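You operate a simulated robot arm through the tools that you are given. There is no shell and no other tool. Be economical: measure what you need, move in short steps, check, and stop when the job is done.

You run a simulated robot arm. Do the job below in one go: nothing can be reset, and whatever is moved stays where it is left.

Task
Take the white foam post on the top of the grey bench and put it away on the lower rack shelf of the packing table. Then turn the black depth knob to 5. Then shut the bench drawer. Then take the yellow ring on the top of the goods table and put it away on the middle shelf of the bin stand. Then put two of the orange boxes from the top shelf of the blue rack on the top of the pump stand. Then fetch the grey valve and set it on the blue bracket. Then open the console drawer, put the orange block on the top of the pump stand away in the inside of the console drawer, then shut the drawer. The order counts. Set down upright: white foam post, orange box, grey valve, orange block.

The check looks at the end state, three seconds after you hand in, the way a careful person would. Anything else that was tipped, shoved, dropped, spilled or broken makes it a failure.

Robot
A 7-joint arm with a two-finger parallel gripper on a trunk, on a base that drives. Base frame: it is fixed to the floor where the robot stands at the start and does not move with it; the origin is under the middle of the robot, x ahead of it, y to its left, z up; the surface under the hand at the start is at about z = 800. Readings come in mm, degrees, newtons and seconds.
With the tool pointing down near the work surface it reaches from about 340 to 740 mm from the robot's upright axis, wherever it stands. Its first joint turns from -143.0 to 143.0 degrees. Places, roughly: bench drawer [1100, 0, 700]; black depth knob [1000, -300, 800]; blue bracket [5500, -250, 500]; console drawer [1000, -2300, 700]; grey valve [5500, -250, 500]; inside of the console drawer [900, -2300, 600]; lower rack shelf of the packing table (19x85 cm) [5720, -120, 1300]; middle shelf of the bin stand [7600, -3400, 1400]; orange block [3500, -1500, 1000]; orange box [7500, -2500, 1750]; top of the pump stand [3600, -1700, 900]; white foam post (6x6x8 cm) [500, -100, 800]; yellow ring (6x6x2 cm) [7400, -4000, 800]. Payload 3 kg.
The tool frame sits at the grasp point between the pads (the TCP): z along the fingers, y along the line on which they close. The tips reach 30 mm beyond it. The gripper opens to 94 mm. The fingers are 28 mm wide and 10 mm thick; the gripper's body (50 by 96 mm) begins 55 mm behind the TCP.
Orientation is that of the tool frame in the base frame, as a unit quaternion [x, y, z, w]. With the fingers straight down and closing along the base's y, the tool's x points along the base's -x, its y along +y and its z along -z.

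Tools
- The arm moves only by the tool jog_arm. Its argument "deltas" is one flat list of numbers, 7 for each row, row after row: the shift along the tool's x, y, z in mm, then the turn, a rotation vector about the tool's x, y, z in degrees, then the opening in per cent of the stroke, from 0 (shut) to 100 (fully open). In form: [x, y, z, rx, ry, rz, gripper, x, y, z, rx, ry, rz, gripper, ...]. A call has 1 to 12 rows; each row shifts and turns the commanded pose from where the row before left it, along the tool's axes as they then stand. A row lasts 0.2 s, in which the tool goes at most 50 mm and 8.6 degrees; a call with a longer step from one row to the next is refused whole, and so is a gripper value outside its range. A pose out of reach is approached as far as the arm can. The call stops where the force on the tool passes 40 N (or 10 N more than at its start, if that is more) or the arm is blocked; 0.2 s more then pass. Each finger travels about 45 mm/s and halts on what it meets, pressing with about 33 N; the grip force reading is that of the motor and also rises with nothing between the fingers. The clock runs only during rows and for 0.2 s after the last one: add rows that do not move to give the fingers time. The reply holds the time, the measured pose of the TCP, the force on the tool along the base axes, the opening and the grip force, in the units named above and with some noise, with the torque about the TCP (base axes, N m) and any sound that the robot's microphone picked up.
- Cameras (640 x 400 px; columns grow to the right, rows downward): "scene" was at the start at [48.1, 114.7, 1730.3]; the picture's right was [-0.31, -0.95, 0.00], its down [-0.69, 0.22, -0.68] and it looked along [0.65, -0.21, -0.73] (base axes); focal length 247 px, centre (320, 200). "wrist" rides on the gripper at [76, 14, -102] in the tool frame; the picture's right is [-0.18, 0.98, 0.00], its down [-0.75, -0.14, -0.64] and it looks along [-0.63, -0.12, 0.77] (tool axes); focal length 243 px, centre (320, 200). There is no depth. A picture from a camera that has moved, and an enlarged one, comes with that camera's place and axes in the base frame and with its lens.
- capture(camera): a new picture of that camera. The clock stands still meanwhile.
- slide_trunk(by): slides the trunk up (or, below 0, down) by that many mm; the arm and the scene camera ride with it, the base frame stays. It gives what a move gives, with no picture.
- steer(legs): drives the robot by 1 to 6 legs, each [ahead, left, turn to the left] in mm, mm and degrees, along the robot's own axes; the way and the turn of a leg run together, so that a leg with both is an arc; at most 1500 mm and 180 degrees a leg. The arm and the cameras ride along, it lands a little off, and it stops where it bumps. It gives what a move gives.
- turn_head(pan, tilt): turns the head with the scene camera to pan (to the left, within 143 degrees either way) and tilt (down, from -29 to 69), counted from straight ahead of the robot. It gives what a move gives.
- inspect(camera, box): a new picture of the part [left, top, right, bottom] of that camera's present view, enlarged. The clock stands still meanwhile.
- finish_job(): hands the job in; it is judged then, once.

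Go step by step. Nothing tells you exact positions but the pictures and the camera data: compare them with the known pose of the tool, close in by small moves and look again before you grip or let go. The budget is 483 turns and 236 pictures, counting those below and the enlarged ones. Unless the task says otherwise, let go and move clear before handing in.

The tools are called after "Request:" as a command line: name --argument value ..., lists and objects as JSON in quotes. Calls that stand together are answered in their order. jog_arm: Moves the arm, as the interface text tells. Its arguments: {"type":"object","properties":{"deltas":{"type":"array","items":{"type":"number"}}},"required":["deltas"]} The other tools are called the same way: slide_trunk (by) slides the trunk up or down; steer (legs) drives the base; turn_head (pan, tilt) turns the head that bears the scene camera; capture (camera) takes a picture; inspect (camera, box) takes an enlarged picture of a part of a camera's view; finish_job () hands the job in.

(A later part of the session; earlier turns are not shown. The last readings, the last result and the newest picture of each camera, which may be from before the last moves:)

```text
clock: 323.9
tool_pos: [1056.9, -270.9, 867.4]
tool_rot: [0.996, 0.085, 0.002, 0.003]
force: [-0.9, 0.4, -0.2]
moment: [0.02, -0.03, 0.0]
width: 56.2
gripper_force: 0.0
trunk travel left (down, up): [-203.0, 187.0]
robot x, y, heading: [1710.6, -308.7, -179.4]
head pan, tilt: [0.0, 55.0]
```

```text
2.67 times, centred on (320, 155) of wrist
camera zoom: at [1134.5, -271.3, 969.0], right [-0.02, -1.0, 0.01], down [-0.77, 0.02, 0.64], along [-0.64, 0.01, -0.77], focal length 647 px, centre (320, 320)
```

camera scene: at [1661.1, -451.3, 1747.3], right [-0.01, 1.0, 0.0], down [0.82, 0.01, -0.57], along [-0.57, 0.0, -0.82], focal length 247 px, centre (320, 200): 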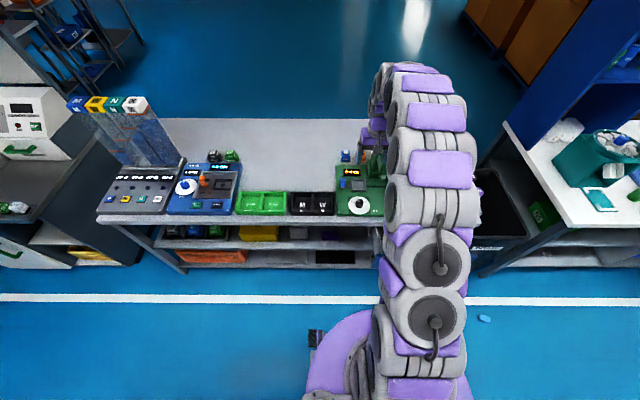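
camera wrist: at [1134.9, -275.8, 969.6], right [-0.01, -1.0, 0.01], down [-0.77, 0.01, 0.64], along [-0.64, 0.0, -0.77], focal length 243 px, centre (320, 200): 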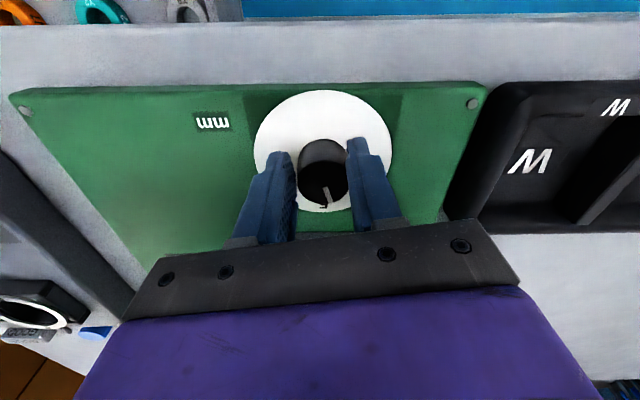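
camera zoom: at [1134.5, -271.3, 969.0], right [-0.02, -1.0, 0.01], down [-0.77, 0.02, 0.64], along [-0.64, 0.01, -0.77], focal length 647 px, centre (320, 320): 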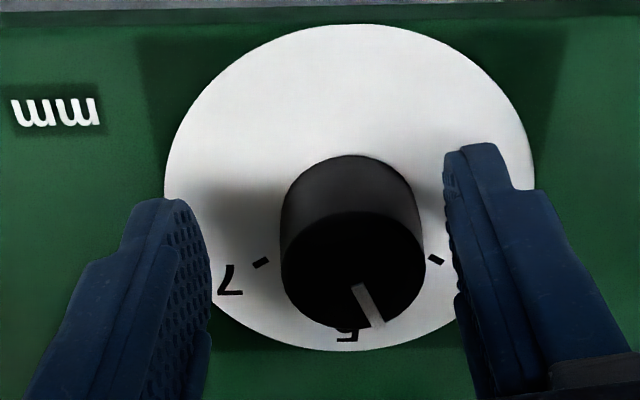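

The scale marks turn out to be about 60° apart and the pointer needs about 25° more. I'll re-centre by 6 mm, re-grip and continue.

Request:
jog_arm --deltas '[-1, 6, 0, 0, 0, 0, 60, 0, 0, 0, 0, 0, 0, 40, 0, 0, 0, 0, 0, 0, 20, 0, 0, 0, 0, 0, 0, 20, 0, 0, 0, 0, 0, 0, 20, 0, 0, 0, 0, 0, 0, 20]'

Request:
jog_arm --deltas '[0, 0, 0, 0, 0, 4, 20, 0, 0, 0, 0, 0, 4, 20, 0, 0, 0, 0, 0, 4, 20, 0, 0, 0, 0, 0, 4, 20, 0, 0, 0, 0, 0, 4, 20, 0, 0, 0, 0, 0, 0, 20]'

Request:
inspect --camera "wrist" --box '[240, 80, 400, 230]'

```text
clock: 325.3
tool_pos: [1057.5, -276.5, 868.0]
tool_rot: [0.996, 0.085, 0.002, 0.003]
force: [2.9, -5.3, -0.3]
moment: [-0.14, -0.14, 0.06]
width: 33.4
gripper_force: 45.0
trunk travel left (down, up): [-203.0, 187.0]
robot x, y, heading: [1708.2, -308.9, -179.6]
head pan, tilt: [0.0, 55.0]
```

```text
clock: 326.7
tool_pos: [1059.0, -280.3, 867.2]
tool_rot: [0.996, -0.09, 0.002, 0.002]
force: [5.6, -40.1, -1.5]
moment: [-1.15, -0.59, 0.48]
width: 33.2
gripper_force: 44.9
trunk travel left (down, up): [-203.0, 187.0]
robot x, y, heading: [1712.7, -312.2, -179.5]
head pan, tilt: [0.0, 55.0]
```

```text
2.67 times, centred on (320, 155) of wrist
camera zoom: at [1130.0, -307.4, 969.1], right [-0.36, -0.93, 0.0], down [-0.72, 0.28, 0.64], along [-0.6, 0.22, -0.77], focal length 647 px, centre (320, 320)
```

zoom: 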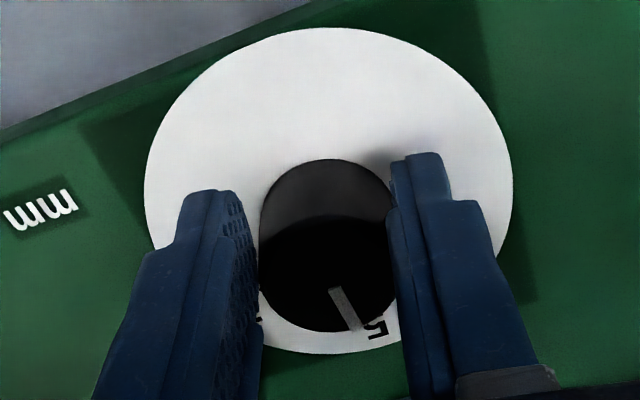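

The pointer now looks close to 5. I'll release and examine it carefully.

Request:
jog_arm --deltas '[0, 0, 0, 0, 0, 0, 50, 0, 0, 0, 0, 0, 0, 70, 0, 0, -20, 0, 0, 0, 80, 0, 0, -40, 0, 0, 0, 80, 0, 0, -40, 0, 0, 0, 80, 0, 0, -40, 0, 0, 0, 80, 0, 0, -40, 0, 0, 0, 80, 0, 0, 0, 0, 0, 0, 80]'

Request:
inspect --camera "wrist" --box '[256, 40, 384, 140]'

```text
clock: 328.5
tool_pos: [1056.7, -276.5, 1046.6]
tool_rot: [0.996, -0.09, 0.003, 0.004]
force: [-0.2, 0.5, 0.1]
moment: [-0.01, 0.0, 0.0]
width: 74.9
gripper_force: 0.1
trunk travel left (down, up): [-203.0, 187.0]
robot x, y, heading: [1707.5, -312.5, -179.4]
head pan, tilt: [0.0, 55.0]
```

```text
4.00 times, centred on (320, 90) of wrist
camera zoom: at [1128.8, -303.2, 1148.2], right [-0.36, -0.93, 0.0], down [-0.72, 0.28, 0.64], along [-0.6, 0.22, -0.77], focal length 970 px, centre (320, 640)
```

zoom: 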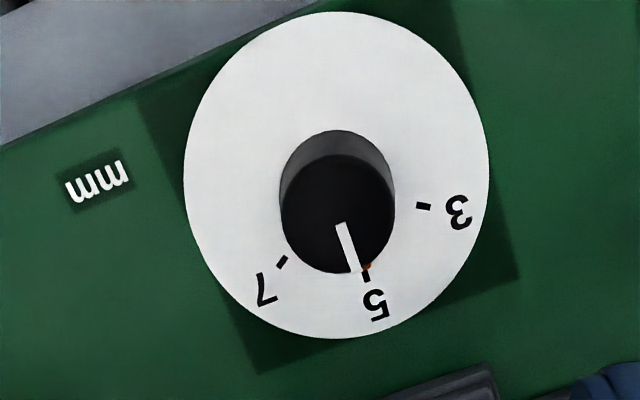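

Request:
inspect --camera "wrist" --box '[305, 70, 345, 120]'

```text
8.00 times, centred on (325, 95) of wrist
camera zoom: at [1128.8, -303.2, 1148.2], right [-0.36, -0.93, 0.0], down [-0.72, 0.28, 0.64], along [-0.6, 0.22, -0.77], focal length 1941 px, centre (280, 1040)
```

zoom: 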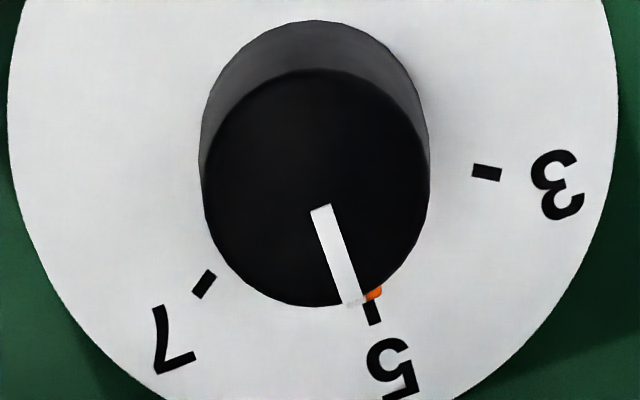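

The pointer and orange marker are both on 5 within a degree or two. Next is the drawer: I'll raise and retract the arm, then shift in front of it.

Request:
jog_arm --deltas '[0, 0, -45, 0, 0, 0, 80, 0, 0, -45, 0, 0, 0, 80, 0, 0, -45, 0, 0, 0, 60, 30, 0, -35, 0, 0, 0, 40, 40, 0, -20, 0, 0, -8, 20, 40, 0, 0, 0, 0, -2.3, 0, 40, 0, 0, 0, 0, 0, 0, 40, 0, 0, 0, 0, 0, 0, 40, 0, 0, 0, 0, 0, 0, 40, 0, 0, 0, 0, 0, 0]'

Request:
steer --legs '[[0, -320, 0]]'

Request:
capture --camera "wrist"

```text
clock: 330.7
tool_pos: [1329.3, -286.0, 1238.0]
tool_rot: [1.0, 0.0, 0.001, 0.003]
force: [0.3, 0.3, 0.1]
moment: [0.0, 0.0, 0.01]
width: 0.1
gripper_force: 33.5
trunk travel left (down, up): [-203.0, 187.0]
robot x, y, heading: [1709.9, -307.0, -179.3]
head pan, tilt: [0.0, 55.0]
```

```text
clock: 332.9
tool_pos: [1323.8, 21.3, 1238.4]
tool_rot: [1.0, 0.002, 0.001, -0.001]
force: [-0.5, -0.4, 0.5]
moment: [-0.01, -0.01, 0.06]
width: 0.2
gripper_force: 33.3
trunk travel left (down, up): [-203.0, 187.0]
robot x, y, heading: [1705.5, 12.8, -179.4]
head pan, tilt: [0.0, 55.0]
```

```text
135 pictures are left
camera wrist: at [1399.4, 5.8, 1339.9], right [-0.18, -0.98, 0.0], down [-0.76, 0.14, 0.64], along [-0.63, 0.12, -0.77], focal length 243 px, centre (320, 200)
```

wrist: 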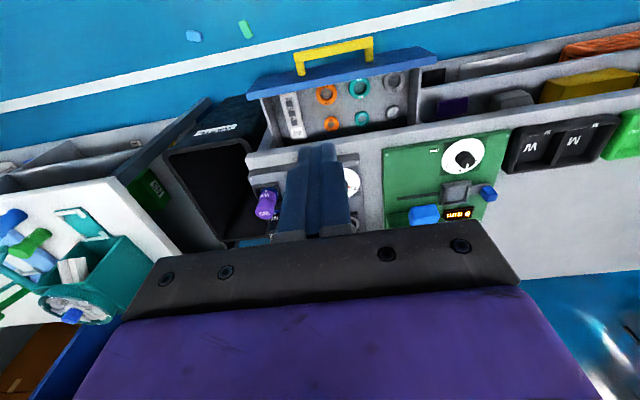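

The handle bar is around [1315,-14,720] and the drawer must go in about 150 mm. I'll come down in front of the handle with closed fingers pointing down.

Request:
slide_trunk --by -150

Request:
jog_arm --deltas '[40, 35, 0, 0, 0, 0, 0, 3, 0, 40, 0, 0, 0, 0, 0, 0, 45, 0, 0, 0, 0, 0, 0, 45, 0, 0, 0, 0, 0, 0, 45, 0, 0, 0, 0, 0, 0, 45, 0, 0, 0, 0, 0, 0, 40, 0, 0, 0, 0, 0, 0, 0, 0, 0, 0, 0]'

Request:
capture --camera "wrist"

```text
clock: 334.6
tool_pos: [1325.2, 41.4, 1088.4]
tool_rot: [1.0, 0.001, 0.002, 0.005]
force: [-0.9, -0.2, -0.7]
moment: [0.01, -0.01, 0.01]
width: 0.0
gripper_force: 33.2
trunk travel left (down, up): [-53.0, 337.0]
robot x, y, heading: [1705.2, 9.2, -179.4]
head pan, tilt: [0.0, 55.0]
```

```text
refused: row 1 steps farther than a row can; nothing moved
```

```text
134 pictures are left
camera wrist: at [1400.1, 28.1, 1190.1], right [-0.18, -0.98, 0.01], down [-0.76, 0.15, 0.64], along [-0.63, 0.11, -0.77], focal length 243 px, centre (320, 200)
```

wrist: 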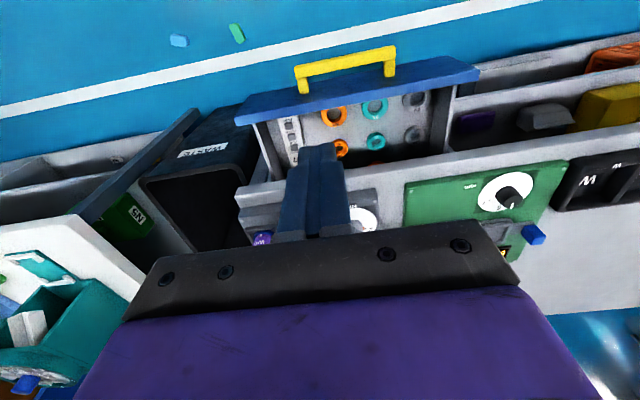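

Request:
jog_arm --deltas '[20, 25, 20, 0, 0, 0, 0, 22, 24, 20, 0, 0, 0, 0, 0, 0, 45, 0, 0, 0, 0, 0, 0, 45, 0, 0, 0, 0, 0, 0, 45, 0, 0, 0, 0, 0, 0, 45, 0, 0, 0, 0, 0, 0, 40, 0, 0, 0, 0, 0, 0, 0, 0, 0, 0, 0]'

Request:
capture --camera "wrist"

```text
clock: 336.4
tool_pos: [1354.8, -9.2, 831.1]
tool_rot: [1.0, 0.002, 0.002, 0.006]
force: [0.1, 0.2, 0.8]
moment: [0.0, -0.01, 0.0]
width: 0.0
gripper_force: 32.5
out of reach, approached as far as the arm can: row 5, 6
trunk travel left (down, up): [-53.0, 337.0]
robot x, y, heading: [1705.2, 9.4, -179.4]
head pan, tilt: [0.0, 55.0]
```

```text
133 pictures are left
camera wrist: at [1430.9, -22.1, 932.4], right [-0.18, -0.98, 0.01], down [-0.76, 0.15, 0.64], along [-0.63, 0.11, -0.77], focal length 243 px, centre (320, 200)
```

wrist: 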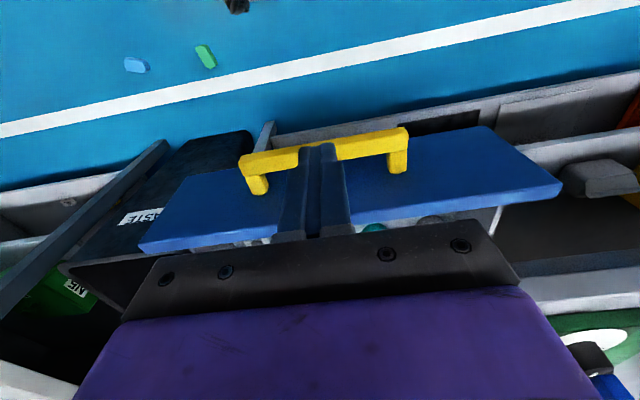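

The near limit prevents going lower here. I'll back the base off 120 mm and come down in front of the handle (z≈700).

Request:
steer --legs '[[-120, 0, 0]]'

Request:
jog_arm --deltas '[-30, 0, 0, 0, 0, 0, 0, -40, 0, 0, 0, 0, 0, 0, 0, 0, 40, 0, 0, 0, 0, 0, 0, 40, 0, 0, 0, 0, 0, 0, 36, 0, 0, 0, 0, 0, 0, 0, 0, 0, 0, 0]'

Request:
capture --camera "wrist"

```text
clock: 337.7
tool_pos: [1477.8, -14.7, 830.7]
tool_rot: [1.0, 0.003, 0.001, 0.004]
force: [0.2, 0.2, -0.3]
moment: [0.0, 0.0, 0.01]
width: 0.0
gripper_force: 33.1
trunk travel left (down, up): [-53.0, 337.0]
robot x, y, heading: [1828.9, 10.7, -179.1]
head pan, tilt: [0.0, 55.0]
```

```text
clock: 339.1
tool_pos: [1410.6, -15.3, 713.1]
tool_rot: [1.0, 0.002, 0.003, 0.005]
force: [0.7, -0.2, 0.1]
moment: [0.04, 0.03, -0.02]
width: 0.1
gripper_force: 33.4
trunk travel left (down, up): [-53.0, 337.0]
robot x, y, heading: [1826.2, 10.4, -179.3]
head pan, tilt: [0.0, 55.0]
```

```text
132 pictures are left
camera wrist: at [1485.7, -28.3, 814.6], right [-0.18, -0.98, 0.01], down [-0.76, 0.14, 0.64], along [-0.63, 0.11, -0.77], focal length 243 px, centre (320, 200)
```

wrist: 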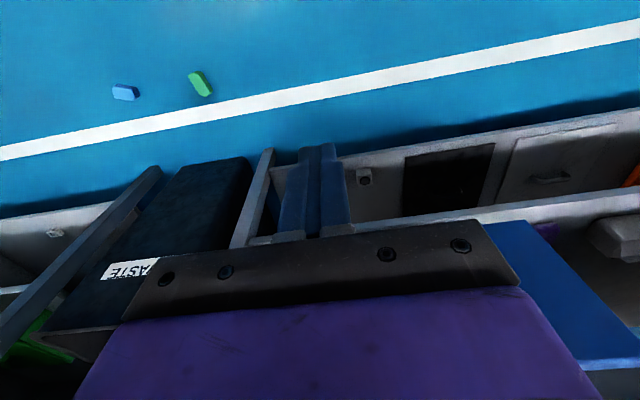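

Now in front of the handle. I'll push toward the bench in moderate steps.

Request:
jog_arm --deltas '[-20, 0, 0, 0, 0, 0, 0, -20, 0, 0, 0, 0, 0, 0, -20, 0, 0, 0, 0, 0, 0, -15, 0, 0, 0, 0, 0, 0, -15, 0, 0, 0, 0, 0, 0, -15, 0, 0, 0, 0, 0, 0, 0, 0, 0, 0, 0, 0, 0]'

Request:
capture --camera "wrist"

```text
clock: 340.7
tool_pos: [1304.5, -16.1, 713.9]
tool_rot: [1.0, 0.002, 0.003, 0.005]
force: [2.0, -0.1, -0.8]
moment: [0.03, -0.05, 0.03]
width: 0.1
gripper_force: 33.6
trunk travel left (down, up): [-53.0, 337.0]
robot x, y, heading: [1825.6, 14.4, -179.5]
head pan, tilt: [0.0, 55.0]
```

```text
131 pictures are left
camera wrist: at [1380.1, -29.0, 815.6], right [-0.18, -0.98, 0.01], down [-0.76, 0.14, 0.64], along [-0.63, 0.11, -0.77], focal length 243 px, centre (320, 200)
```

wrist: 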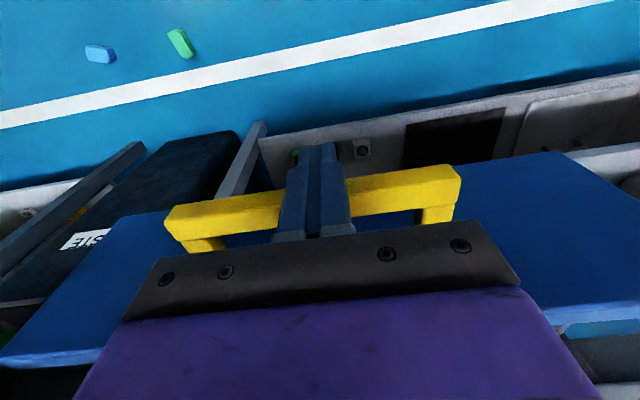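

In contact with the bar; the drawer slides with low force. I'll continue.

Request:
jog_arm --deltas '[-15, 0, 0, 0, 0, 0, 0, -15, 0, 0, 0, 0, 0, 0, -15, 0, 0, 0, 0, 0, 0, -15, 0, 0, 0, 0, 0, 0, -15, 0, 0, 0, 0, 0, 0, -10, 0, 0, 0, 0, 0, 0, -10, 0, 0, 0, 0, 0, 0, 0, 0, 0, 0, 0, 0, 0]'

Request:
capture --camera "wrist"

```text
clock: 342.5
tool_pos: [1209.3, -15.2, 711.7]
tool_rot: [1.0, 0.001, 0.002, 0.005]
force: [0.4, 0.2, -0.9]
moment: [0.02, 0.02, 0.0]
width: 0.0
gripper_force: 33.3
trunk travel left (down, up): [-53.0, 337.0]
robot x, y, heading: [1828.3, 12.7, -179.3]
head pan, tilt: [0.0, 55.0]
```

```text
130 pictures are left
camera wrist: at [1285.0, -28.6, 814.5], right [-0.18, -0.98, 0.01], down [-0.76, 0.14, 0.64], along [-0.63, 0.11, -0.77], focal length 243 px, centre (320, 200)
```

wrist: 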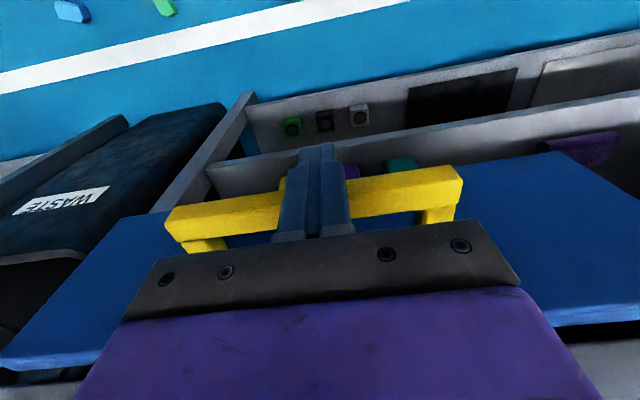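

Still sliding freely. I'll continue in small steps until it stops.

Request:
jog_arm --deltas '[-8, 0, 0, 0, 0, 0, 0, -8, 0, 0, 0, 0, 0, 0, -8, 0, 0, 0, 0, 0, 0, -8, 0, 0, 0, 0, 0, 0, -6, 0, 0, 0, 0, 0, 0, -6, 0, 0, 0, 0, 0, 0, 0, 0, 0, 0, 0, 0, 0]'

Request:
capture --camera "wrist"

```text
clock: 343.7
tool_pos: [1180.2, -16.6, 709.4]
tool_rot: [1.0, 0.003, 0.012, 0.005]
force: [6.8, 1.6, -1.9]
moment: [-0.02, -0.09, -0.01]
width: 0.1
gripper_force: 33.0
trunk travel left (down, up): [-53.0, 337.0]
robot x, y, heading: [1824.1, 13.5, -179.4]
head pan, tilt: [0.0, 55.0]
stopped in row 6: the force on the tool passed its limit at 48 N (the readings are from after the stop); the commanded pose is now the measured one
```

```text
129 pictures are left
camera wrist: at [1254.1, -28.5, 812.7], right [-0.18, -0.98, 0.01], down [-0.77, 0.14, 0.62], along [-0.61, 0.11, -0.78], focal length 243 px, centre (320, 200)
```

wrist: 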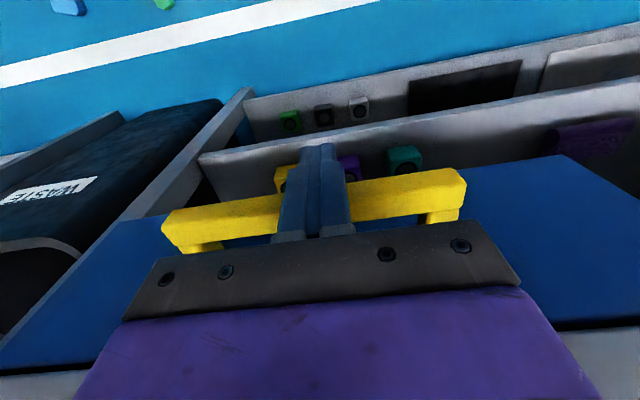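

It hit its stop. I'll back off and verify it's flush.

Request:
jog_arm --deltas '[30, 0, 0, 0, 0, 0, 0, 40, 0, 0, 0, 0, 0, 0, 40, 0, 0, 0, 0, 0, 0, 40, 0, 0, 0, 0, 0, 0, 30, 0, -30, 0, 0, 0, 0, 0, 0, -45, 0, 0, 0, 0, 0, 0, -45, 0, 0, 0, 0, 0, 0, -45, 0, 0, 0, 0, 0, 0, -45, 0, 0, 0, 0, 0, 0, -45, 0, 0, 0, 0]'

Request:
capture --camera "wrist"

Request:
capture --camera "scene"

```text
clock: 345.9
tool_pos: [1356.7, -12.0, 970.2]
tool_rot: [1.0, 0.004, 0.009, 0.005]
force: [0.1, -0.7, -0.3]
moment: [0.0, -0.02, -0.04]
width: 0.0
gripper_force: 33.0
trunk travel left (down, up): [-53.0, 337.0]
robot x, y, heading: [1828.3, 14.7, -179.5]
head pan, tilt: [0.0, 55.0]
```

```text
128 pictures are left
camera wrist: at [1430.9, -24.1, 1073.6], right [-0.18, -0.98, 0.01], down [-0.77, 0.14, 0.63], along [-0.62, 0.11, -0.78], focal length 243 px, centre (320, 200)
```

wrist: 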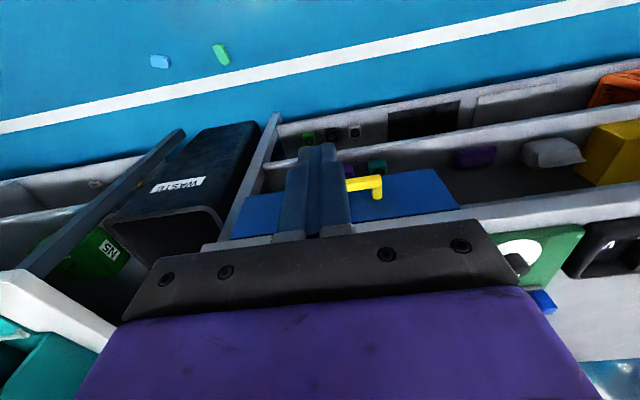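

```text
127 pictures are left
camera scene: at [1783.3, -130.9, 1597.3], right [-0.01, 1.0, 0.0], down [0.82, 0.01, -0.57], along [-0.57, -0.01, -0.82], focal length 247 px, centre (320, 200)
```

scene: 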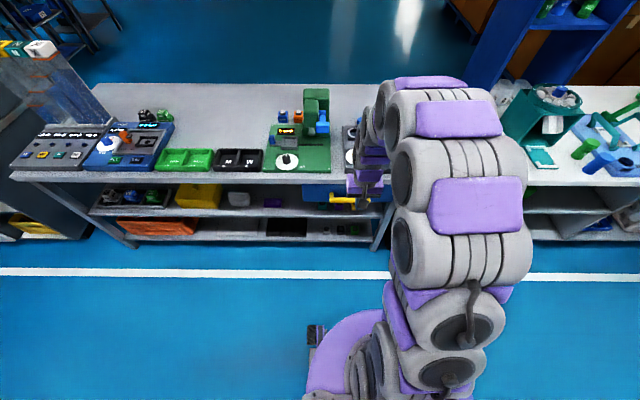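

Request:
inspect --camera "scene" --box '[248, 110, 408, 230]'

```text
3.33 times, centred on (328, 170) of scene
camera zoom: at [1783.3, -130.9, 1597.3], right [-0.01, 1.0, 0.0], down [0.82, 0.01, -0.57], along [-0.57, -0.01, -0.82], focal length 825 px, centre (293, 300)
```

zoom: 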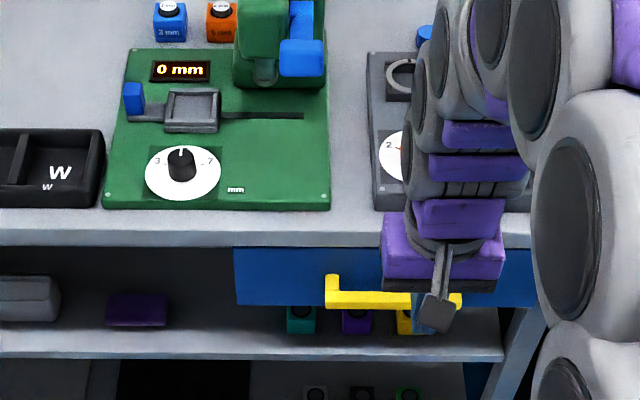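

The drawer is shut and flush, and the dial shows 5. Next is the yellow ring, so I'll tuck the arm and drive back round.

Request:
jog_arm --deltas '[30, 0, -40, 0, 0, 0, 0, 30, 0, -40, 0, 0, 0, 0, 30, 0, -40, 0, 0, 0, 0, 20, 0, -40, 0, 0, 0, 0, 0, 0, -40, 0, 0, 0, 0, 0, 0, -40, 0, 0, 0, 0]'

Request:
steer --legs '[[0, 0, -90], [1400, 60, 0], [170, 0, 0], [0, 0, -90], [1300, 0, 0], [1250, 0, 0]]'

```text
clock: 347.3
tool_pos: [1460.5, -10.8, 1211.6]
tool_rot: [1.0, 0.002, 0.01, 0.004]
force: [-0.8, -0.4, -0.6]
moment: [0.05, 0.01, -0.01]
width: 0.0
gripper_force: 32.4
trunk travel left (down, up): [-53.0, 337.0]
robot x, y, heading: [1830.4, 12.2, -179.4]
head pan, tilt: [0.0, 55.0]
```

```text
clock: 375.1
tool_pos: [4703.8, 1529.1, 1211.4]
tool_rot: [0.017, 1.0, 0.005, -0.009]
force: [0.0, 0.3, 0.2]
moment: [0.05, -0.01, 0.01]
width: 0.0
gripper_force: 33.1
trunk travel left (down, up): [-53.0, 337.0]
robot x, y, heading: [4332.4, 1519.1, -1.8]
head pan, tilt: [0.0, 55.0]
```

Request:
steer --legs '[[0, 0, -88.2], [1450, 0, 0], [1450, 0, 0], [300, 0, 0], [0, 0, 90], [1000, 0, 0]]'

Request:
turn_head --pan -35 --tilt 25

Request:
capture --camera "scene"

```text
clock: 403.0
tool_pos: [5806.9, -1564.4, 1209.9]
tool_rot: [-0.027, 1.0, 0.005, -0.009]
force: [1.1, -1.0, -0.2]
moment: [-0.01, -0.02, 0.03]
width: 0.0
gripper_force: 33.4
trunk travel left (down, up): [-53.0, 337.0]
robot x, y, heading: [5436.0, -1604.3, 3.6]
head pan, tilt: [0.0, 55.0]
```

```text
clock: 404.0
tool_pos: [5805.9, -1565.6, 1211.0]
tool_rot: [-0.027, 1.0, 0.005, -0.009]
force: [0.5, 0.2, 0.3]
moment: [0.0, -0.01, 0.01]
width: 0.1
gripper_force: 33.1
trunk travel left (down, up): [-53.0, 337.0]
robot x, y, heading: [5440.8, -1606.9, 3.5]
head pan, tilt: [-35.0, 25.0]
```

```text
125 pictures are left
camera scene: at [5479.0, -1517.1, 1641.3], right [-0.52, -0.85, 0.0], down [-0.36, 0.22, -0.91], along [0.77, -0.47, -0.42], focal length 247 px, centre (320, 200)
```

scene: 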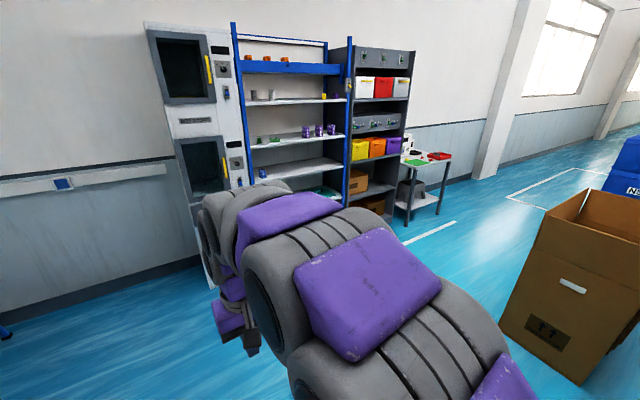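

Request:
inspect --camera "scene" --box '[220, 20, 460, 220]'

```text
2.00 times, centred on (340, 120) of scene
camera zoom: at [5479.0, -1517.1, 1641.3], right [-0.52, -0.85, 0.0], down [-0.36, 0.22, -0.91], along [0.77, -0.47, -0.42], focal length 495 px, centre (280, 360)
```

zoom: 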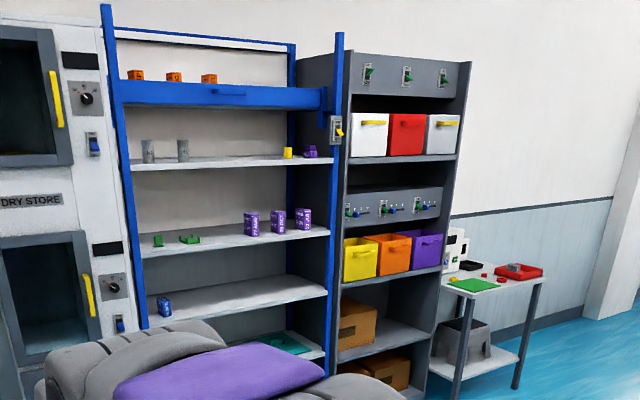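

The blue rack holds orange boxes on its top shelf behind a blue bar, the bin stand stands next to it, and the goods table is on the right. I'll drive closer.

Request:
steer --legs '[[1150, 0, -3.5], [0, 0, -60]]'

Request:
turn_head --pan 0 --tilt 30

Request:
capture --camera "scene"

```text
clock: 412.5
tool_pos: [6794.4, -1885.1, 1211.0]
tool_rot: [0.503, 0.864, 0.009, -0.005]
force: [0.6, -0.8, 0.5]
moment: [0.02, 0.01, 0.02]
width: 0.0
gripper_force: 33.1
trunk travel left (down, up): [-53.0, 337.0]
robot x, y, heading: [6592.1, -1574.6, -60.0]
head pan, tilt: [-35.0, 25.0]
```

```text
clock: 413.5
tool_pos: [6794.6, -1884.5, 1210.7]
tool_rot: [0.503, 0.864, 0.01, -0.006]
force: [-0.4, 0.1, 0.2]
moment: [-0.02, -0.01, -0.04]
width: 0.0
gripper_force: 33.4
trunk travel left (down, up): [-53.0, 337.0]
robot x, y, heading: [6594.9, -1575.3, -60.1]
head pan, tilt: [0.0, 30.0]
```

```text
123 pictures are left
camera scene: at [6745.6, -1561.0, 1633.4], right [-0.87, -0.5, 0.0], down [-0.25, 0.43, -0.87], along [0.43, -0.75, -0.5], focal length 247 px, centre (320, 200)
```

scene: 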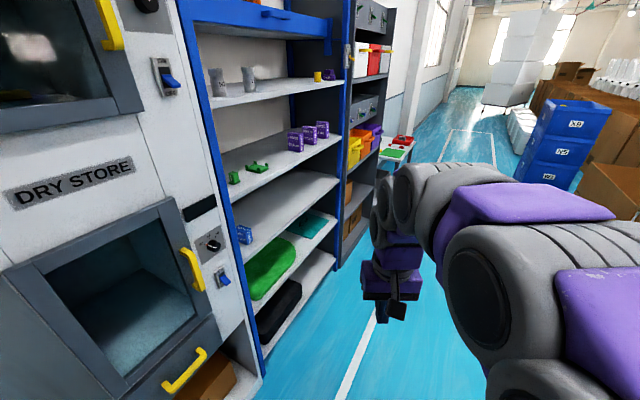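

Request:
steer --legs '[[0, 0, -30], [1200, 60, 0], [800, 0, 0], [0, 0, 60]]'

Request:
capture --camera "scene"

```text
clock: 427.6
tool_pos: [6987.1, -3761.8, 1210.2]
tool_rot: [0.276, 0.961, 0.008, -0.009]
force: [-0.1, 0.5, 0.1]
moment: [0.0, 0.0, -0.02]
width: 0.0
gripper_force: 32.8
trunk travel left (down, up): [-53.0, 337.0]
robot x, y, heading: [6663.3, -3584.7, -32.0]
head pan, tilt: [0.0, 30.0]
```

```text
122 pictures are left
camera scene: at [6789.4, -3498.9, 1633.3], right [-0.53, -0.85, 0.0], down [-0.43, 0.26, -0.87], along [0.74, -0.45, -0.5], focal length 247 px, centre (320, 200)
```

scene: 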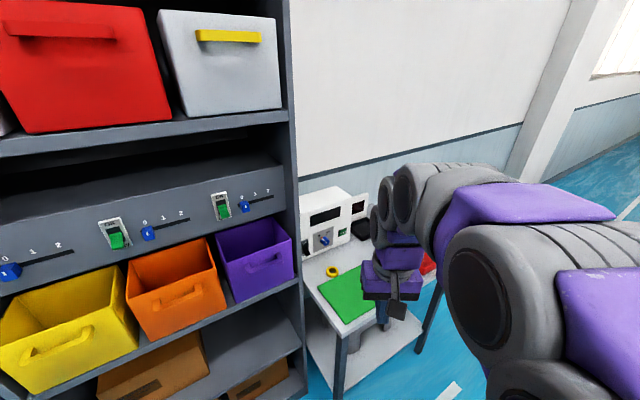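

The yellow ring lies near [7430,-3950], and the shelf slot above the toggle fascia is at z≈1390, with only about 100 mm of clearance. I'll use a nearly horizontal grip (15° down, camera up), so I'll position the robot first.

Request:
steer --legs '[[0, 0, 32], [0, -365, 0]]'

Request:
jog_arm --deltas '[0, 0, 0, 0, 0, 8.5, 50, 0, 0, 0, 0, 0, 8.5, 50, 0, 0, 0, 0, 0, 8.5, 50, 0, 0, 0, 0, 0, 8.5, 50, 0, 0, 0, 0, 0, 8.5, 50, 0, 0, 0, 0, 0, 8.5, 50, 0, 0, 0, 0, 0, 8.5, 50, 0, 0, 0, 0, 0, 8.5, 50, 0, 0, 0, 0, 0, 8.5, 50, 0, 0, 0, 0, 0, 8.5, 50, 0, 0, 0, 0, 0, 5, 50]'

Request:
jog_arm --deltas '[0, 0, 0, 0, 0, 8.5, 100, 0, 0, 0, 0, 0, 8.5, 100, 0, 0, 0, 0, 0, 8.5, 100, 0, 0, 0, 0, 0, 8.5, 100, 0, 0, 0, 0, 0, 8.5, 100, 0, 0, 0, 0, 0, 8.5, 100, 0, 0, 0, 0, 0, 8.5, 100, 0, 0, 0, 0, 0, 8.5, 100, 0, 0, 0, 0, 0, 8.5, 100, 0, 0, 0, 0, 0, 8.5, 100, 0, 0, 0, 0, 0, 5, 100]'

```text
clock: 431.5
tool_pos: [7038.0, -3929.7, 1211.1]
tool_rot: [-0.005, 1.0, 0.005, -0.01]
force: [0.0, 0.8, 0.3]
moment: [0.02, 0.01, 0.0]
width: 0.0
gripper_force: 33.2
trunk travel left (down, up): [-53.0, 337.0]
robot x, y, heading: [6669.0, -3953.3, 0.8]
head pan, tilt: [0.0, 30.0]
```

```text
clock: 433.9
tool_pos: [7036.5, -3930.4, 1211.7]
tool_rot: [0.706, 0.709, -0.003, -0.009]
force: [-0.5, 0.1, 0.7]
moment: [0.01, 0.0, 0.03]
width: 47.2
gripper_force: 0.0
trunk travel left (down, up): [-53.0, 337.0]
robot x, y, heading: [6666.7, -3955.6, 0.9]
head pan, tilt: [0.0, 30.0]
```

```text
clock: 436.3
tool_pos: [7040.4, -3932.5, 1199.4]
tool_rot: [1.0, 0.001, -0.026, -0.017]
force: [-0.6, 0.7, 0.3]
moment: [-0.04, 0.02, -0.01]
width: 93.9
gripper_force: 0.0
trunk travel left (down, up): [-53.0, 337.0]
robot x, y, heading: [6669.4, -3957.1, 0.6]
head pan, tilt: [0.0, 30.0]
```

Request:
jog_arm --deltas '[10, 0, 0, 0, 8.5, 0, 100, 20, 0, 0, 0, 8.5, 0, 100, 20, 0, 0, 0, 8.5, 0, 100, 20, 0, 0, 0, 8.5, 0, 100, 20, 0, 10, 0, 8.5, 0, 100, 10, 0, 20, 0, 8.5, 0, 100, 0, 0, 30, 0, 8.5, 0, 100, 0, 0, 30, 0, 8.5, 0, 100, 0, 0, 30, 0, 5.5, 0, 100, 0, 0, 0, 0, 0, 0, 100]'

Request:
capture --camera "wrist"

```text
clock: 438.5
tool_pos: [7230.8, -3931.1, 1191.3]
tool_rot: [0.808, 0.0, 0.589, -0.006]
force: [1.1, 1.2, 0.1]
moment: [-0.04, -0.04, 0.0]
width: 93.9
gripper_force: 0.0
out of reach, approached as far as the arm can: row 8, 9
trunk travel left (down, up): [-53.0, 337.0]
robot x, y, heading: [6666.9, -3952.6, 0.6]
head pan, tilt: [0.0, 30.0]
```

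```text
121 pictures are left
camera wrist: at [7156.4, -3945.9, 1294.5], right [-0.05, -0.98, -0.18], down [-0.84, 0.14, -0.52], along [0.53, 0.13, -0.83], focal length 243 px, centre (320, 200)
```

wrist: 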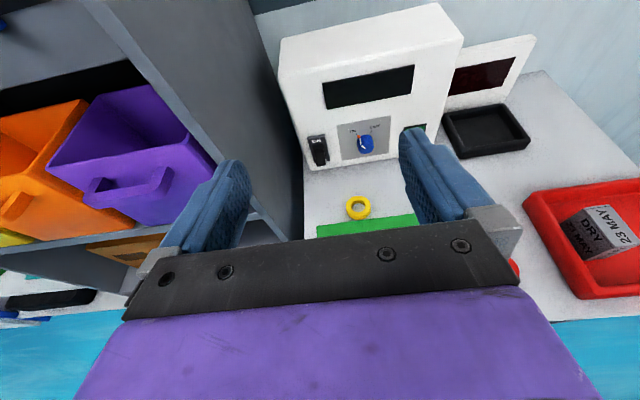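

The ring is at about [7430,-3954]. I'll drive 100 mm closer, shift and lower toward it.

Request:
steer --legs '[[60, 0, -0.6]]'

Request:
jog_arm --deltas '[-40, 15, 0, 0, 0, 0, 100, -40, 7, 0, 0, 0, 0, 100, -45, 0, 0, 0, 0, 0, 100, -45, 0, 0, 0, 0, 0, 100, -45, 0, 0, 0, 0, 0, 100, -40, 0, 0, 0, 0, 0, 100, 0, 0, 0, 0, 0, 0, 100]'

Request:
capture --camera "wrist"

```text
clock: 439.5
tool_pos: [7294.2, -3942.0, 1189.8]
tool_rot: [0.81, -0.006, 0.586, -0.003]
force: [-0.1, 0.4, 0.0]
moment: [-0.02, -0.01, 0.01]
width: 94.0
gripper_force: 0.1
trunk travel left (down, up): [-53.0, 337.0]
robot x, y, heading: [6730.5, -3952.9, 0.2]
head pan, tilt: [0.0, 30.0]
```

```text
clock: 441.1
tool_pos: [7341.6, -3964.7, 1057.7]
tool_rot: [0.809, -0.005, 0.587, -0.003]
force: [-0.3, 0.0, 0.1]
moment: [0.02, 0.0, -0.03]
width: 94.0
gripper_force: 0.1
out of reach, approached as far as the arm can: row 1, 2, 3, 4, 5, 6
trunk travel left (down, up): [-53.0, 337.0]
robot x, y, heading: [6730.7, -3953.3, -0.3]
head pan, tilt: [0.0, 30.0]
```

```text
120 pictures are left
camera wrist: at [7267.6, -3979.2, 1160.7], right [-0.06, -0.98, -0.19], down [-0.84, 0.15, -0.52], along [0.53, 0.12, -0.84], focal length 243 px, centre (320, 200)
```

wrist: 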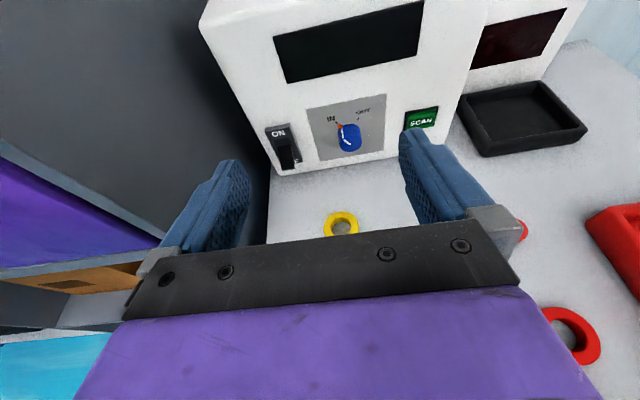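

Request:
jog_arm --deltas '[-33, -2, 23.4, 0, 0, 0, 100, -33, -2, 23.4, 0, 0, 0, 100, -33, -2, 23.4, 0, 0, 0, 100, -33, -2, 23.4, 0, 0, 0, 100, 0, 0, 0, 0, 0, 0, 100]'

Request:
capture --camera "wrist"

```text
clock: 442.3
tool_pos: [7388.7, -3951.8, 904.9]
tool_rot: [0.81, -0.005, 0.587, -0.003]
force: [-0.5, -0.5, -0.4]
moment: [0.0, 0.01, -0.01]
width: 94.1
gripper_force: 0.0
trunk travel left (down, up): [-53.0, 337.0]
robot x, y, heading: [6730.6, -3956.8, 0.1]
head pan, tilt: [0.0, 30.0]
```

```text
119 pictures are left
camera wrist: at [7315.7, -3967.3, 1007.1], right [-0.06, -0.98, -0.19], down [-0.84, 0.15, -0.52], along [0.53, 0.12, -0.84], focal length 243 px, centre (320, 200)
```

wrist: 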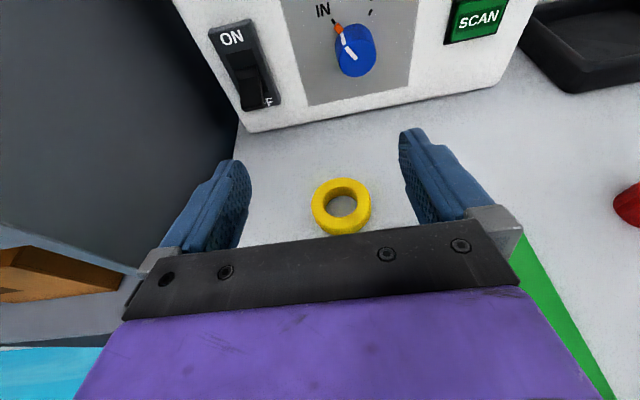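

The table may be slightly lower than 800. I'll lower gradually while watching the ring.

Request:
jog_arm --deltas '[-27, 2.5, 22, 0, 0, 0, 100, -27, 2.5, 22, 0, 0, 0, 100, 0, 0, 0, 0, 0, 0, 100]'

Request:
capture --camera "wrist"

```text
clock: 443.1
tool_pos: [7414.9, -3957.5, 839.2]
tool_rot: [0.81, -0.006, 0.587, -0.002]
force: [0.5, -0.4, -0.4]
moment: [-0.03, 0.0, 0.05]
width: 93.9
gripper_force: 0.1
trunk travel left (down, up): [-53.0, 337.0]
robot x, y, heading: [6730.6, -3955.1, 0.0]
head pan, tilt: [0.0, 30.0]
```

```text
118 pictures are left
camera wrist: at [7341.2, -3972.6, 942.6], right [-0.06, -0.98, -0.19], down [-0.84, 0.15, -0.52], along [0.53, 0.12, -0.84], focal length 243 px, centre (320, 200)
```

wrist: 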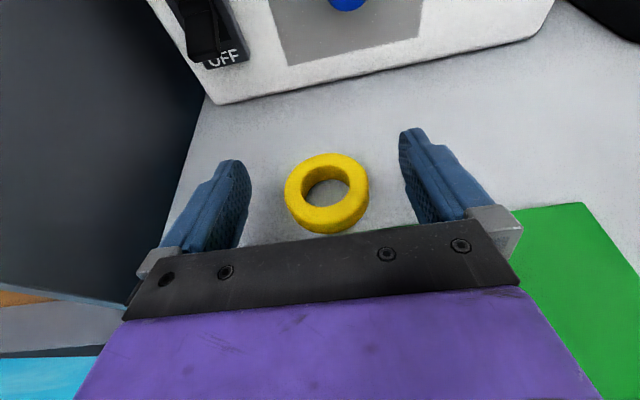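

The ring is centred between the fingers. I'll lower the last 24 mm gently.

Request:
jog_arm --deltas '[-7, 0, 4.3, 0, 0, 0, 100, -7, 0, 4.3, 0, 0, 0, 100, -7, 0, 4.3, 0, 0, 0, 100, 0, 0, 0, 0, 0, 0, 100]'

Request:
capture --camera "wrist"

```text
clock: 443.8
tool_pos: [7416.0, -3959.0, 833.4]
tool_rot: [0.804, -0.004, 0.594, -0.003]
force: [-29.7, -0.2, 36.8]
moment: [-0.58, 3.39, -0.46]
width: 94.1
gripper_force: 0.0
trunk travel left (down, up): [-53.0, 337.0]
robot x, y, heading: [6727.6, -3952.3, -0.2]
head pan, tilt: [0.0, 30.0]
stopped in row 3: the force on the tool passed its limit at 49 N (the readings are from after the stop); the commanded pose is now the measured one
```

```text
117 pictures are left
camera wrist: at [7340.7, -3972.5, 934.0], right [-0.06, -0.98, -0.19], down [-0.83, 0.15, -0.53], along [0.55, 0.12, -0.83], focal length 243 px, centre (320, 200)
```

wrist: 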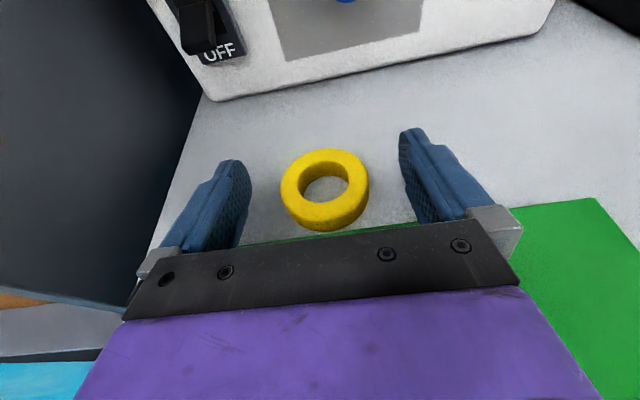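

Force shows the gripper body resting on something about 80 mm behind the TCP — probably the green mat in front of the ring is thick. I'll lift, steepen the pitch to about 30° and try again.

Request:
jog_arm --deltas '[24, 0, -7, 0, 0, 0, 100, 0, 0, 0, 0, -6.5, 0, 100, 0, 0, 0, 0, -6.5, 0, 100, 0, 0, 0, 0, 0, 0, 100]'

Request:
capture --camera "wrist"

```text
clock: 444.8
tool_pos: [7421.2, -3955.9, 851.6]
tool_rot: [0.868, -0.005, 0.496, -0.003]
force: [0.1, 0.3, 0.3]
moment: [-0.01, 0.01, 0.02]
width: 94.1
gripper_force: 0.1
trunk travel left (down, up): [-53.0, 337.0]
robot x, y, heading: [6728.6, -3955.3, 0.1]
head pan, tilt: [0.0, 30.0]
```

```text
116 pictures are left
camera wrist: at [7371.1, -3972.0, 968.7], right [-0.1, -0.98, -0.17], down [-0.93, 0.15, -0.32], along [0.34, 0.13, -0.93], focal length 243 px, centre (320, 200)
```

wrist: 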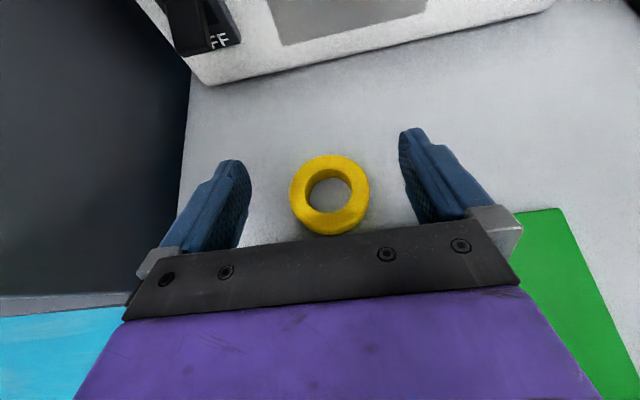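

Request:
jog_arm --deltas '[-6.5, 0, 3.8, 0, 0, 0, 100, -6.5, 0, 3.8, 0, 0, 0, 100, -4, 0, 2.4, 0, 0, 0, 100, -4, 0, 2.4, 0, 0, 0, 100, 0, 0, 0, 0, 0, 0, 100]'

Request:
capture --camera "wrist"

```text
clock: 445.9
tool_pos: [7420.6, -3957.5, 827.8]
tool_rot: [0.868, -0.006, 0.497, -0.002]
force: [-0.6, -0.1, -0.2]
moment: [-0.03, -0.01, -0.01]
width: 93.9
gripper_force: 0.0
trunk travel left (down, up): [-53.0, 337.0]
robot x, y, heading: [6729.2, -3950.6, 0.1]
head pan, tilt: [0.0, 30.0]
```

```text
115 pictures are left
camera wrist: at [7371.2, -3972.8, 944.3], right [-0.1, -0.98, -0.17], down [-0.93, 0.15, -0.32], along [0.34, 0.12, -0.93], focal length 243 px, centre (320, 200)
```

wrist: 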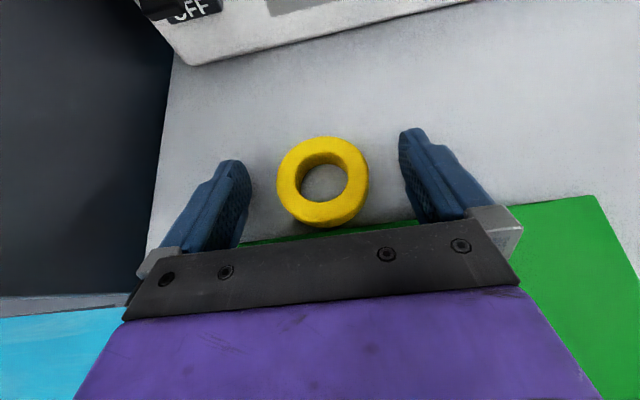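

Request:
jog_arm --deltas '[-3, 0, 1.8, 0, 0, 0, 100, -3, 0, 1.8, 0, 0, 0, 100, 0, 0, 0, 0, 0, 0, 100]'

```text
clock: 446.8
tool_pos: [7421.4, -3957.7, 827.0]
tool_rot: [0.864, -0.004, 0.503, 0.001]
force: [-14.1, 0.6, 20.0]
moment: [-0.93, 0.02, -0.75]
width: 93.2
gripper_force: 0.0
trunk travel left (down, up): [-53.0, 337.0]
robot x, y, heading: [6726.7, -3953.4, 0.1]
head pan, tilt: [0.0, 30.0]
stopped in row 3: the force on the tool passed its limit at 42 N (the readings are from after the stop); the commanded pose is now the measured one
```

The tips touch the table (z≈800). I'll lift 2 mm and close on the ring.

Request:
jog_arm --deltas '[2.5, 0, 0, 0, 0, 0, 80, 0, 0, 0, 0, 0, 0, 60, 0, 0, 0, 0, 0, 0, 50, 0, 0, 0, 0, 0, 0, 50, 0, 0, 0, 0, 0, 0, 50]'

Request:
capture --camera "wrist"

```text
clock: 448.0
tool_pos: [7424.6, -3958.5, 827.5]
tool_rot: [0.866, -0.003, 0.5, -0.002]
force: [1.8, -6.2, 10.3]
moment: [-0.4, -0.19, -0.05]
width: 53.7
gripper_force: 33.3
trunk travel left (down, up): [-53.0, 337.0]
robot x, y, heading: [6731.2, -3955.6, 0.4]
head pan, tilt: [0.0, 30.0]
```

```text
114 pictures are left
camera wrist: at [7373.6, -3974.1, 943.2], right [-0.1, -0.98, -0.17], down [-0.93, 0.15, -0.33], along [0.35, 0.12, -0.93], focal length 243 px, centre (320, 200)
```

wrist: 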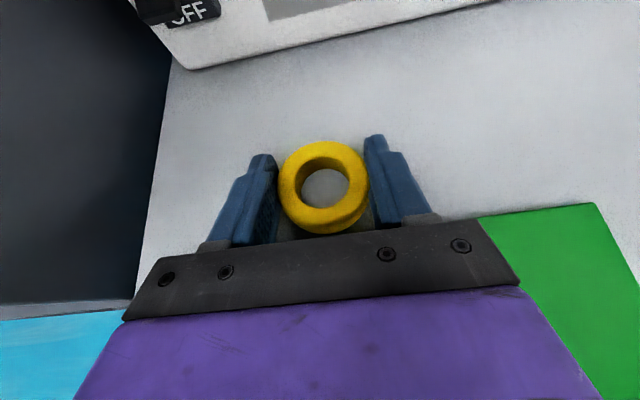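

Gripped at 53.7 mm. I'll lift with the trunk and check.

Request:
slide_trunk --by 120

Request:
capture --camera "wrist"

```text
clock: 449.5
tool_pos: [7423.4, -3959.0, 946.7]
tool_rot: [0.866, -0.003, 0.5, -0.001]
force: [0.4, 0.2, 0.0]
moment: [-0.01, 0.0, 0.0]
width: 53.6
gripper_force: 32.9
trunk travel left (down, up): [-173.0, 217.0]
robot x, y, heading: [6728.0, -3956.2, -0.0]
head pan, tilt: [0.0, 30.0]
```

```text
113 pictures are left
camera wrist: at [7373.9, -3973.0, 1062.2], right [-0.1, -0.98, -0.16], down [-0.93, 0.15, -0.33], along [0.35, 0.12, -0.93], focal length 243 px, centre (320, 200)
```

wrist: 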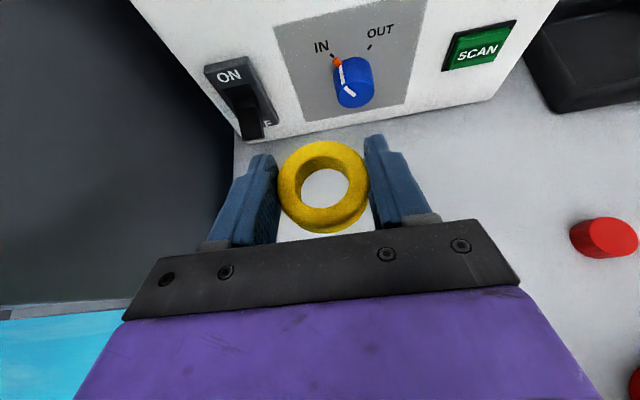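

The ring is held. I'll back away, shift left to the bin stand and look into the slot.

Request:
steer --legs '[[-300, 0, 0], [0, 540, 0]]'

Request:
slide_trunk --by 215

Request:
turn_head --pan -5 --tilt 28

Request:
capture --camera "scene"

Request:
capture --camera "wrist"

```text
clock: 454.2
tool_pos: [7126.3, -3427.0, 945.5]
tool_rot: [0.866, -0.006, 0.5, 0.0]
force: [-0.6, -0.7, -1.2]
moment: [0.04, 0.05, -0.01]
width: 53.9
gripper_force: 33.1
trunk travel left (down, up): [-173.0, 217.0]
robot x, y, heading: [6431.2, -3416.5, -0.2]
head pan, tilt: [0.0, 30.0]
```

```text
clock: 456.5
tool_pos: [7123.8, -3424.0, 1163.1]
tool_rot: [0.865, -0.004, 0.502, -0.001]
force: [-0.4, 0.4, 0.5]
moment: [0.0, -0.01, 0.02]
width: 53.6
gripper_force: 32.8
trunk travel left (down, up): [-388.0, 2.0]
robot x, y, heading: [6434.0, -3419.7, -0.1]
head pan, tilt: [0.0, 30.0]
```

```text
clock: 457.2
tool_pos: [7124.1, -3423.7, 1162.3]
tool_rot: [0.865, -0.005, 0.502, 0.0]
force: [0.1, -0.3, 0.3]
moment: [0.02, 0.01, 0.0]
width: 53.6
gripper_force: 33.1
trunk travel left (down, up): [-388.0, 2.0]
robot x, y, heading: [6428.7, -3418.1, -0.2]
head pan, tilt: [-5.0, 28.0]
```

```text
112 pictures are left
camera scene: at [6495.5, -3287.5, 1971.5], right [-0.09, -1.0, 0.0], down [-0.47, 0.04, -0.88], along [0.88, -0.08, -0.47], focal length 247 px, centre (320, 200)
```

scene: 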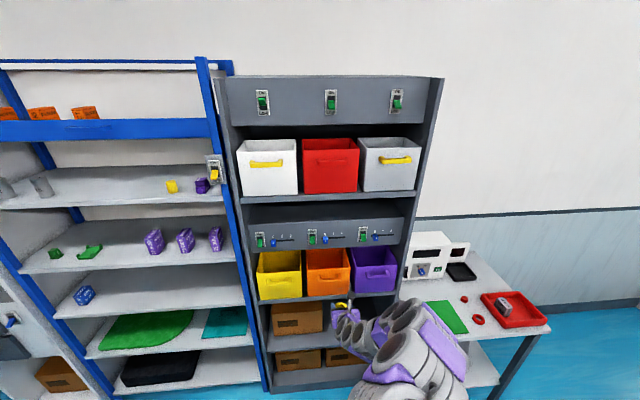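

```text
111 pictures are left
camera wrist: at [7072.8, -3438.3, 1278.5], right [-0.1, -0.98, -0.16], down [-0.93, 0.15, -0.33], along [0.35, 0.12, -0.93], focal length 243 px, centre (320, 200)
```

wrist: 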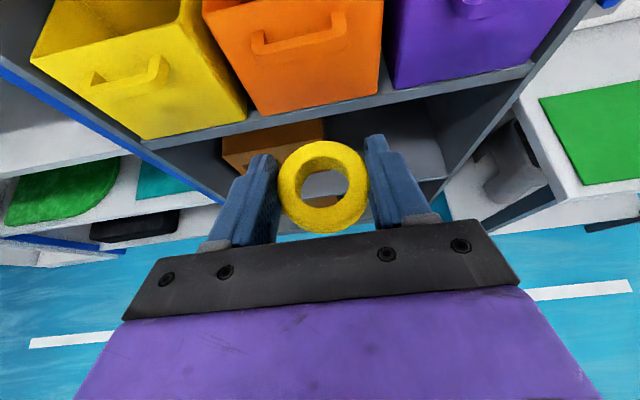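

I need to understand which surface is the middle shelf, so I'll zoom in on the stand.

Request:
inspect --camera "scene" --box '[212, 120, 452, 310]'

```text
2.11 times, centred on (332, 215) of scene
camera zoom: at [6495.5, -3287.5, 1971.5], right [-0.09, -1.0, 0.0], down [-0.47, 0.04, -0.88], along [0.88, -0.08, -0.47], focal length 521 px, centre (295, 168)
```

zoom: 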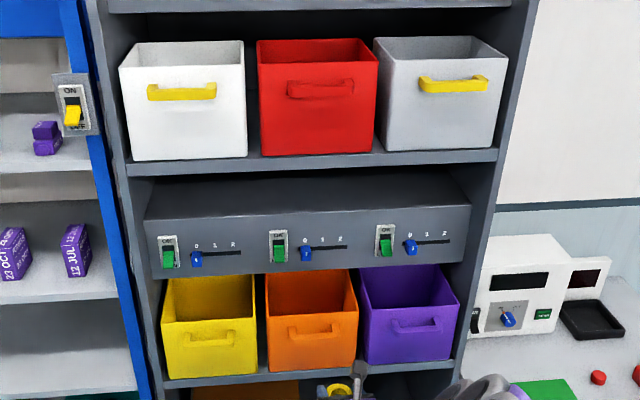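

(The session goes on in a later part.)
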